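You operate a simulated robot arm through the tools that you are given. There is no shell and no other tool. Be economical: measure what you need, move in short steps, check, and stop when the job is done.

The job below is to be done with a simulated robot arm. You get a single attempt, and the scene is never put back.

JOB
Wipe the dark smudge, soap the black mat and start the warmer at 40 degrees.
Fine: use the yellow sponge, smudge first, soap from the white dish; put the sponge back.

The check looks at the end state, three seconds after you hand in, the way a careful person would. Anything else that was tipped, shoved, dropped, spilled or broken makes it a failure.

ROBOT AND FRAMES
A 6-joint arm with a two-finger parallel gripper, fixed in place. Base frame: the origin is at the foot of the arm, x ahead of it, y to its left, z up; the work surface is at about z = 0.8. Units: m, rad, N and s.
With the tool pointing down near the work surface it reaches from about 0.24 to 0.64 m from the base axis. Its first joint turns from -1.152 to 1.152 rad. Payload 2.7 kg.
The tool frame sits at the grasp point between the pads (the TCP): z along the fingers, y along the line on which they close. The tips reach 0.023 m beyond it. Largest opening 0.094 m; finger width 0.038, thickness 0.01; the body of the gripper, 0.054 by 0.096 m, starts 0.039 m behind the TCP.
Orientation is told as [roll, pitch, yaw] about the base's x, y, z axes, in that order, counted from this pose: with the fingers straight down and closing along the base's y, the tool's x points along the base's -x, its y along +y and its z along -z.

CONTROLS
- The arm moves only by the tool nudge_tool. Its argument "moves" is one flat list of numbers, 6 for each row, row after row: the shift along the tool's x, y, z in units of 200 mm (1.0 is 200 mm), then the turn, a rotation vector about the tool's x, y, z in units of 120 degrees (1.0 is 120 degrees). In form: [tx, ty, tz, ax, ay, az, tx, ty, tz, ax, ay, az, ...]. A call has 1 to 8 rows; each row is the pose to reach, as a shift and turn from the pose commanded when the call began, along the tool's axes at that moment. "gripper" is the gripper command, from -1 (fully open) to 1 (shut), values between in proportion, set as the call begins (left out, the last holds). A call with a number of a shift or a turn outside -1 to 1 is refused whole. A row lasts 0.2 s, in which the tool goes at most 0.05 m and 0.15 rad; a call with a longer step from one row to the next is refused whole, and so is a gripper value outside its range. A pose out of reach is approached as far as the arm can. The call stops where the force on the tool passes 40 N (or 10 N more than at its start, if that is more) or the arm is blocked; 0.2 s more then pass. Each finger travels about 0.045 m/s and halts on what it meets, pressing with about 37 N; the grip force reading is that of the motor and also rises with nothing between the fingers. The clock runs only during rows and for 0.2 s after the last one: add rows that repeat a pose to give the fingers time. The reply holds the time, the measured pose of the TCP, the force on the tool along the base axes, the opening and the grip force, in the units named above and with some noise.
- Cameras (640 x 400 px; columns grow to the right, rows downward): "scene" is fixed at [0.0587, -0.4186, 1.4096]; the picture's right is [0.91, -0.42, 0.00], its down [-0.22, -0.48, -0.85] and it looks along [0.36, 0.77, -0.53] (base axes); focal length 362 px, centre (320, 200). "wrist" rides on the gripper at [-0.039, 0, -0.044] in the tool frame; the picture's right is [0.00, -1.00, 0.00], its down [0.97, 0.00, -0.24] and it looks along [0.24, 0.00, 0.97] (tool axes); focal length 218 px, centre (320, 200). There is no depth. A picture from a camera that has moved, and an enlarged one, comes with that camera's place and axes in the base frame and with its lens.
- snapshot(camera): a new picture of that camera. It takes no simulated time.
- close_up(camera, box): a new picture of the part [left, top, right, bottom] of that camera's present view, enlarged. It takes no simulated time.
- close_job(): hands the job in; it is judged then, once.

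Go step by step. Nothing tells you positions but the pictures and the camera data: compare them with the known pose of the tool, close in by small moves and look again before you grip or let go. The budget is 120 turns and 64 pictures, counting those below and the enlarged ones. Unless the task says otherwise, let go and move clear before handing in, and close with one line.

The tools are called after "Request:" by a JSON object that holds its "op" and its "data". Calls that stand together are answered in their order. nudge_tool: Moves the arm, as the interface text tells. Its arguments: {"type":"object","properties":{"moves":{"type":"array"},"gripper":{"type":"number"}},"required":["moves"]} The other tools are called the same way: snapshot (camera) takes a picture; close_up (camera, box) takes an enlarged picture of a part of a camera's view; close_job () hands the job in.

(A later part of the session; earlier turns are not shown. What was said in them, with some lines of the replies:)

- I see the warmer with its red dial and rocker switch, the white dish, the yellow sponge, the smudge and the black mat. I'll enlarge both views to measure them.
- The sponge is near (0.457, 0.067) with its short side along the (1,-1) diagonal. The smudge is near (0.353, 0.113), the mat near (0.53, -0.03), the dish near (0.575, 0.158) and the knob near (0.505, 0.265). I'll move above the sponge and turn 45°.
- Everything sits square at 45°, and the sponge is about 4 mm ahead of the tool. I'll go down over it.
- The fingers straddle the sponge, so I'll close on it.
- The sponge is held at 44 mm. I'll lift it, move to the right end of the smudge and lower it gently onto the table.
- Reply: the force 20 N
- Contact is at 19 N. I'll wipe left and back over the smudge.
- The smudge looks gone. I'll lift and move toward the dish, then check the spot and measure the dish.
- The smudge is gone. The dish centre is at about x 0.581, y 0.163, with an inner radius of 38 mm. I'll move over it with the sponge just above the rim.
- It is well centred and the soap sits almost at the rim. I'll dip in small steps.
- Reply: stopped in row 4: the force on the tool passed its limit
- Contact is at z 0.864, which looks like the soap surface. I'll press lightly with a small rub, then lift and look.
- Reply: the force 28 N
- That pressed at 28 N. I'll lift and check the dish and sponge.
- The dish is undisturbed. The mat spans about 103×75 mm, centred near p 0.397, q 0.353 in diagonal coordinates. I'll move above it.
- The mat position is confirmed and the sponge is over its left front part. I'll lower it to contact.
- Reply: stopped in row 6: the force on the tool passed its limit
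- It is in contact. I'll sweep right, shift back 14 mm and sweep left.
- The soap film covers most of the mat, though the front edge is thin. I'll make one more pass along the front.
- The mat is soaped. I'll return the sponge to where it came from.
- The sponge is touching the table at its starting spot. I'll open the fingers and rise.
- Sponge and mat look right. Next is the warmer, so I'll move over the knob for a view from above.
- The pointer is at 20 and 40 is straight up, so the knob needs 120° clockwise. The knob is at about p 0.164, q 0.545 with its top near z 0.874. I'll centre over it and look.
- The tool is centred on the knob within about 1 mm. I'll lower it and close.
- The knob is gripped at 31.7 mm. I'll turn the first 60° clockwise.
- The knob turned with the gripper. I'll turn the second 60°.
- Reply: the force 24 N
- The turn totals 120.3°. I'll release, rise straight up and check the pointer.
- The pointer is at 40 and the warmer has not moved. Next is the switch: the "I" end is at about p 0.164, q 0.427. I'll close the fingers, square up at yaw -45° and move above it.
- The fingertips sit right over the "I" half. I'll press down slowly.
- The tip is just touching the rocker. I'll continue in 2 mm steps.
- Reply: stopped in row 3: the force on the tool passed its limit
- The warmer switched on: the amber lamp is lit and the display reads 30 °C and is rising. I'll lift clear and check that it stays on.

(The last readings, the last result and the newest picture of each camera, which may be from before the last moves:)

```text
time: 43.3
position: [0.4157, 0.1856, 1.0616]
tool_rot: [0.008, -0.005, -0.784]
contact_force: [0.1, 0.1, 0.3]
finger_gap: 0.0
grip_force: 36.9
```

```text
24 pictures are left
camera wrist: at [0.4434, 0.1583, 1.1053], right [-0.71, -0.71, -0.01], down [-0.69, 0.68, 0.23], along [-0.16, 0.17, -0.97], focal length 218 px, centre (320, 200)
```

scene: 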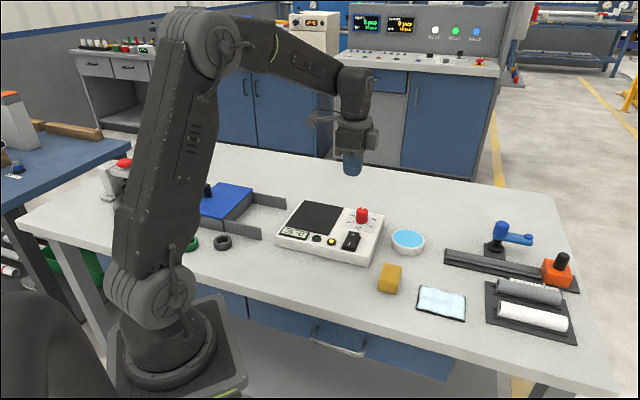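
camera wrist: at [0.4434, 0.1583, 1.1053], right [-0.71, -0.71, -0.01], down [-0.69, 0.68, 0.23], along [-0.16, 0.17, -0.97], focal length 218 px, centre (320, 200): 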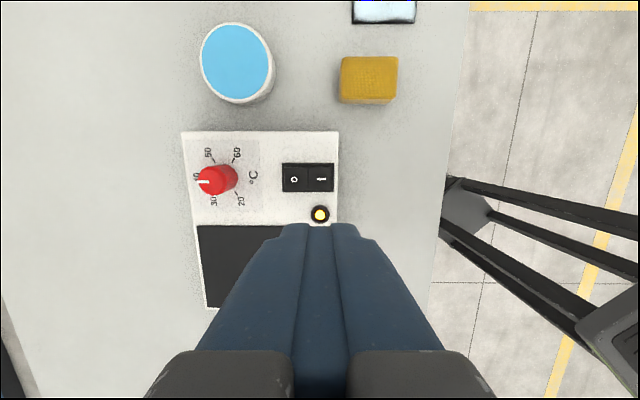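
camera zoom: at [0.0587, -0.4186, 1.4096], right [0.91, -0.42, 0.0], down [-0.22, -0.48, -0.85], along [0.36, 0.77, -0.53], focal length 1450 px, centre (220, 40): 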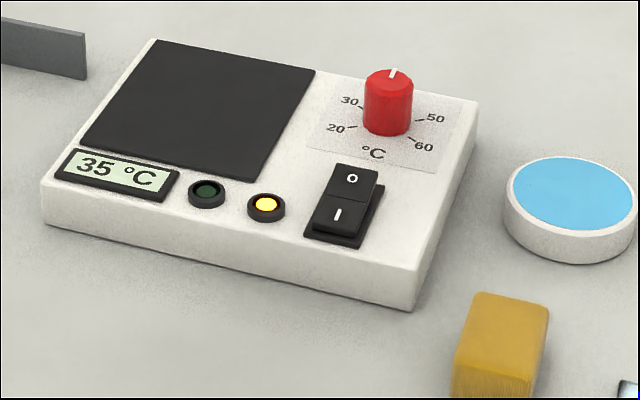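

The switch stays on and the display reads 35 °C. I'll open the fingers, wait, and confirm it settles at 40.

Request:
{"op": "nudge_tool", "data": {"moves": [0, 0, 0, 0, 0, 0, 0, 0, 0, 0, 0, 0, 0, 0, 0, 0, 0, 0, 0, 0, 0, 0, 0, 0, 0, 0, 0, 0, 0, 0, 0, 0, 0, 0, 0, 0, 0, 0, 0, 0, 0, 0, 0, 0, 0, 0, 0, 0], "gripper": -1}}

Request:
{"op": "nudge_tool", "data": {"moves": [0, 0, 0, 0, 0, 0, 0, 0, 0, 0, 0, 0, 0, 0, 0, 0, 0, 0, 0, 0, 0, 0, 0, 0, 0, 0, 0, 0, 0, 0, 0, 0, 0, 0, 0, 0, 0, 0, 0, 0, 0, 0, 0, 0, 0, 0, 0, 0]}}

Request:
{"op": "close_up", "data": {"camera": "scene", "box": [270, 190, 480, 330]}}

```text
time: 45.1
position: [0.4159, 0.1857, 1.061]
tool_rot: [0.008, -0.005, -0.784]
contact_force: [-0.4, -0.2, 0.5]
finger_gap: 0.0941
grip_force: 0.0
```

```text
time: 46.9
position: [0.4163, 0.1854, 1.0603]
tool_rot: [0.008, -0.007, -0.784]
contact_force: [0.3, -0.3, -0.2]
finger_gap: 0.0941
grip_force: 0.1
```

```text
2.86 times, centred on (375, 260) of scene
camera zoom: at [0.0587, -0.4186, 1.4096], right [0.91, -0.42, 0.0], down [-0.22, -0.48, -0.85], along [0.36, 0.77, -0.53], focal length 1036 px, centre (163, 29)
```

zoom: 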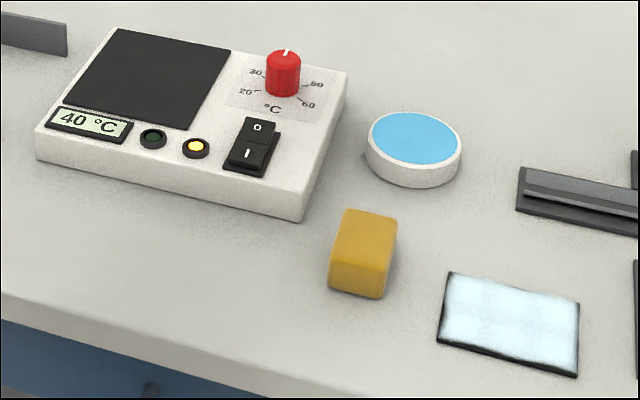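

The display reads 40 °C. I'll wait once more to see whether the ready lamp comes on and the reading holds.

Request:
{"op": "nudge_tool", "data": {"moves": [0, 0, 0, 0, 0, 0, 0, 0, 0, 0, 0, 0, 0, 0, 0, 0, 0, 0, 0, 0, 0, 0, 0, 0, 0, 0, 0, 0, 0, 0, 0, 0, 0, 0, 0, 0, 0, 0, 0, 0, 0, 0, 0, 0, 0, 0, 0, 0]}}

Request:
{"op": "close_up", "data": {"camera": "scene", "box": [270, 190, 420, 290]}}

```text
time: 48.7
position: [0.4154, 0.1856, 1.0607]
tool_rot: [0.01, -0.006, -0.784]
contact_force: [-0.3, 0.3, 0.2]
finger_gap: 0.0938
grip_force: 0.0
```

```text
4.00 times, centred on (345, 240) of scene
camera zoom: at [0.0587, -0.4186, 1.4096], right [0.91, -0.42, 0.0], down [-0.22, -0.48, -0.85], along [0.36, 0.77, -0.53], focal length 1450 px, centre (220, 40)
```

zoom: 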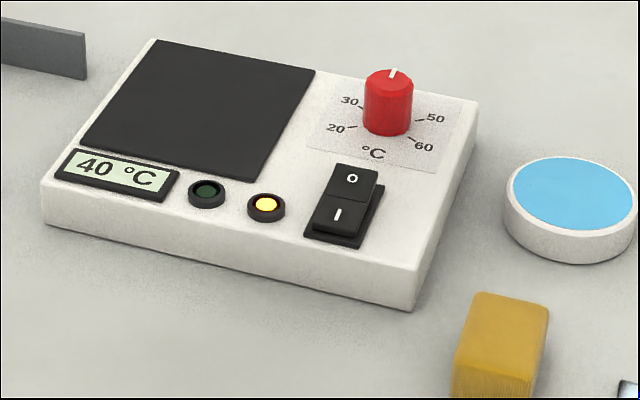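

The warmer holds at 40 °C. The smudge is gone, the mat is soaped, the sponge is back and the arm is clear, so I'm handing in.

Request:
{"op": "close_job", "data": {}}

```text
The job is handed in.
```

I wiped the smudge away with the yellow sponge, soaped the black mat from the white dish, and put the sponge back. The warmer is on and holding at 40 °C, with its amber lamp lit; its green lamp was still off when I handed in.
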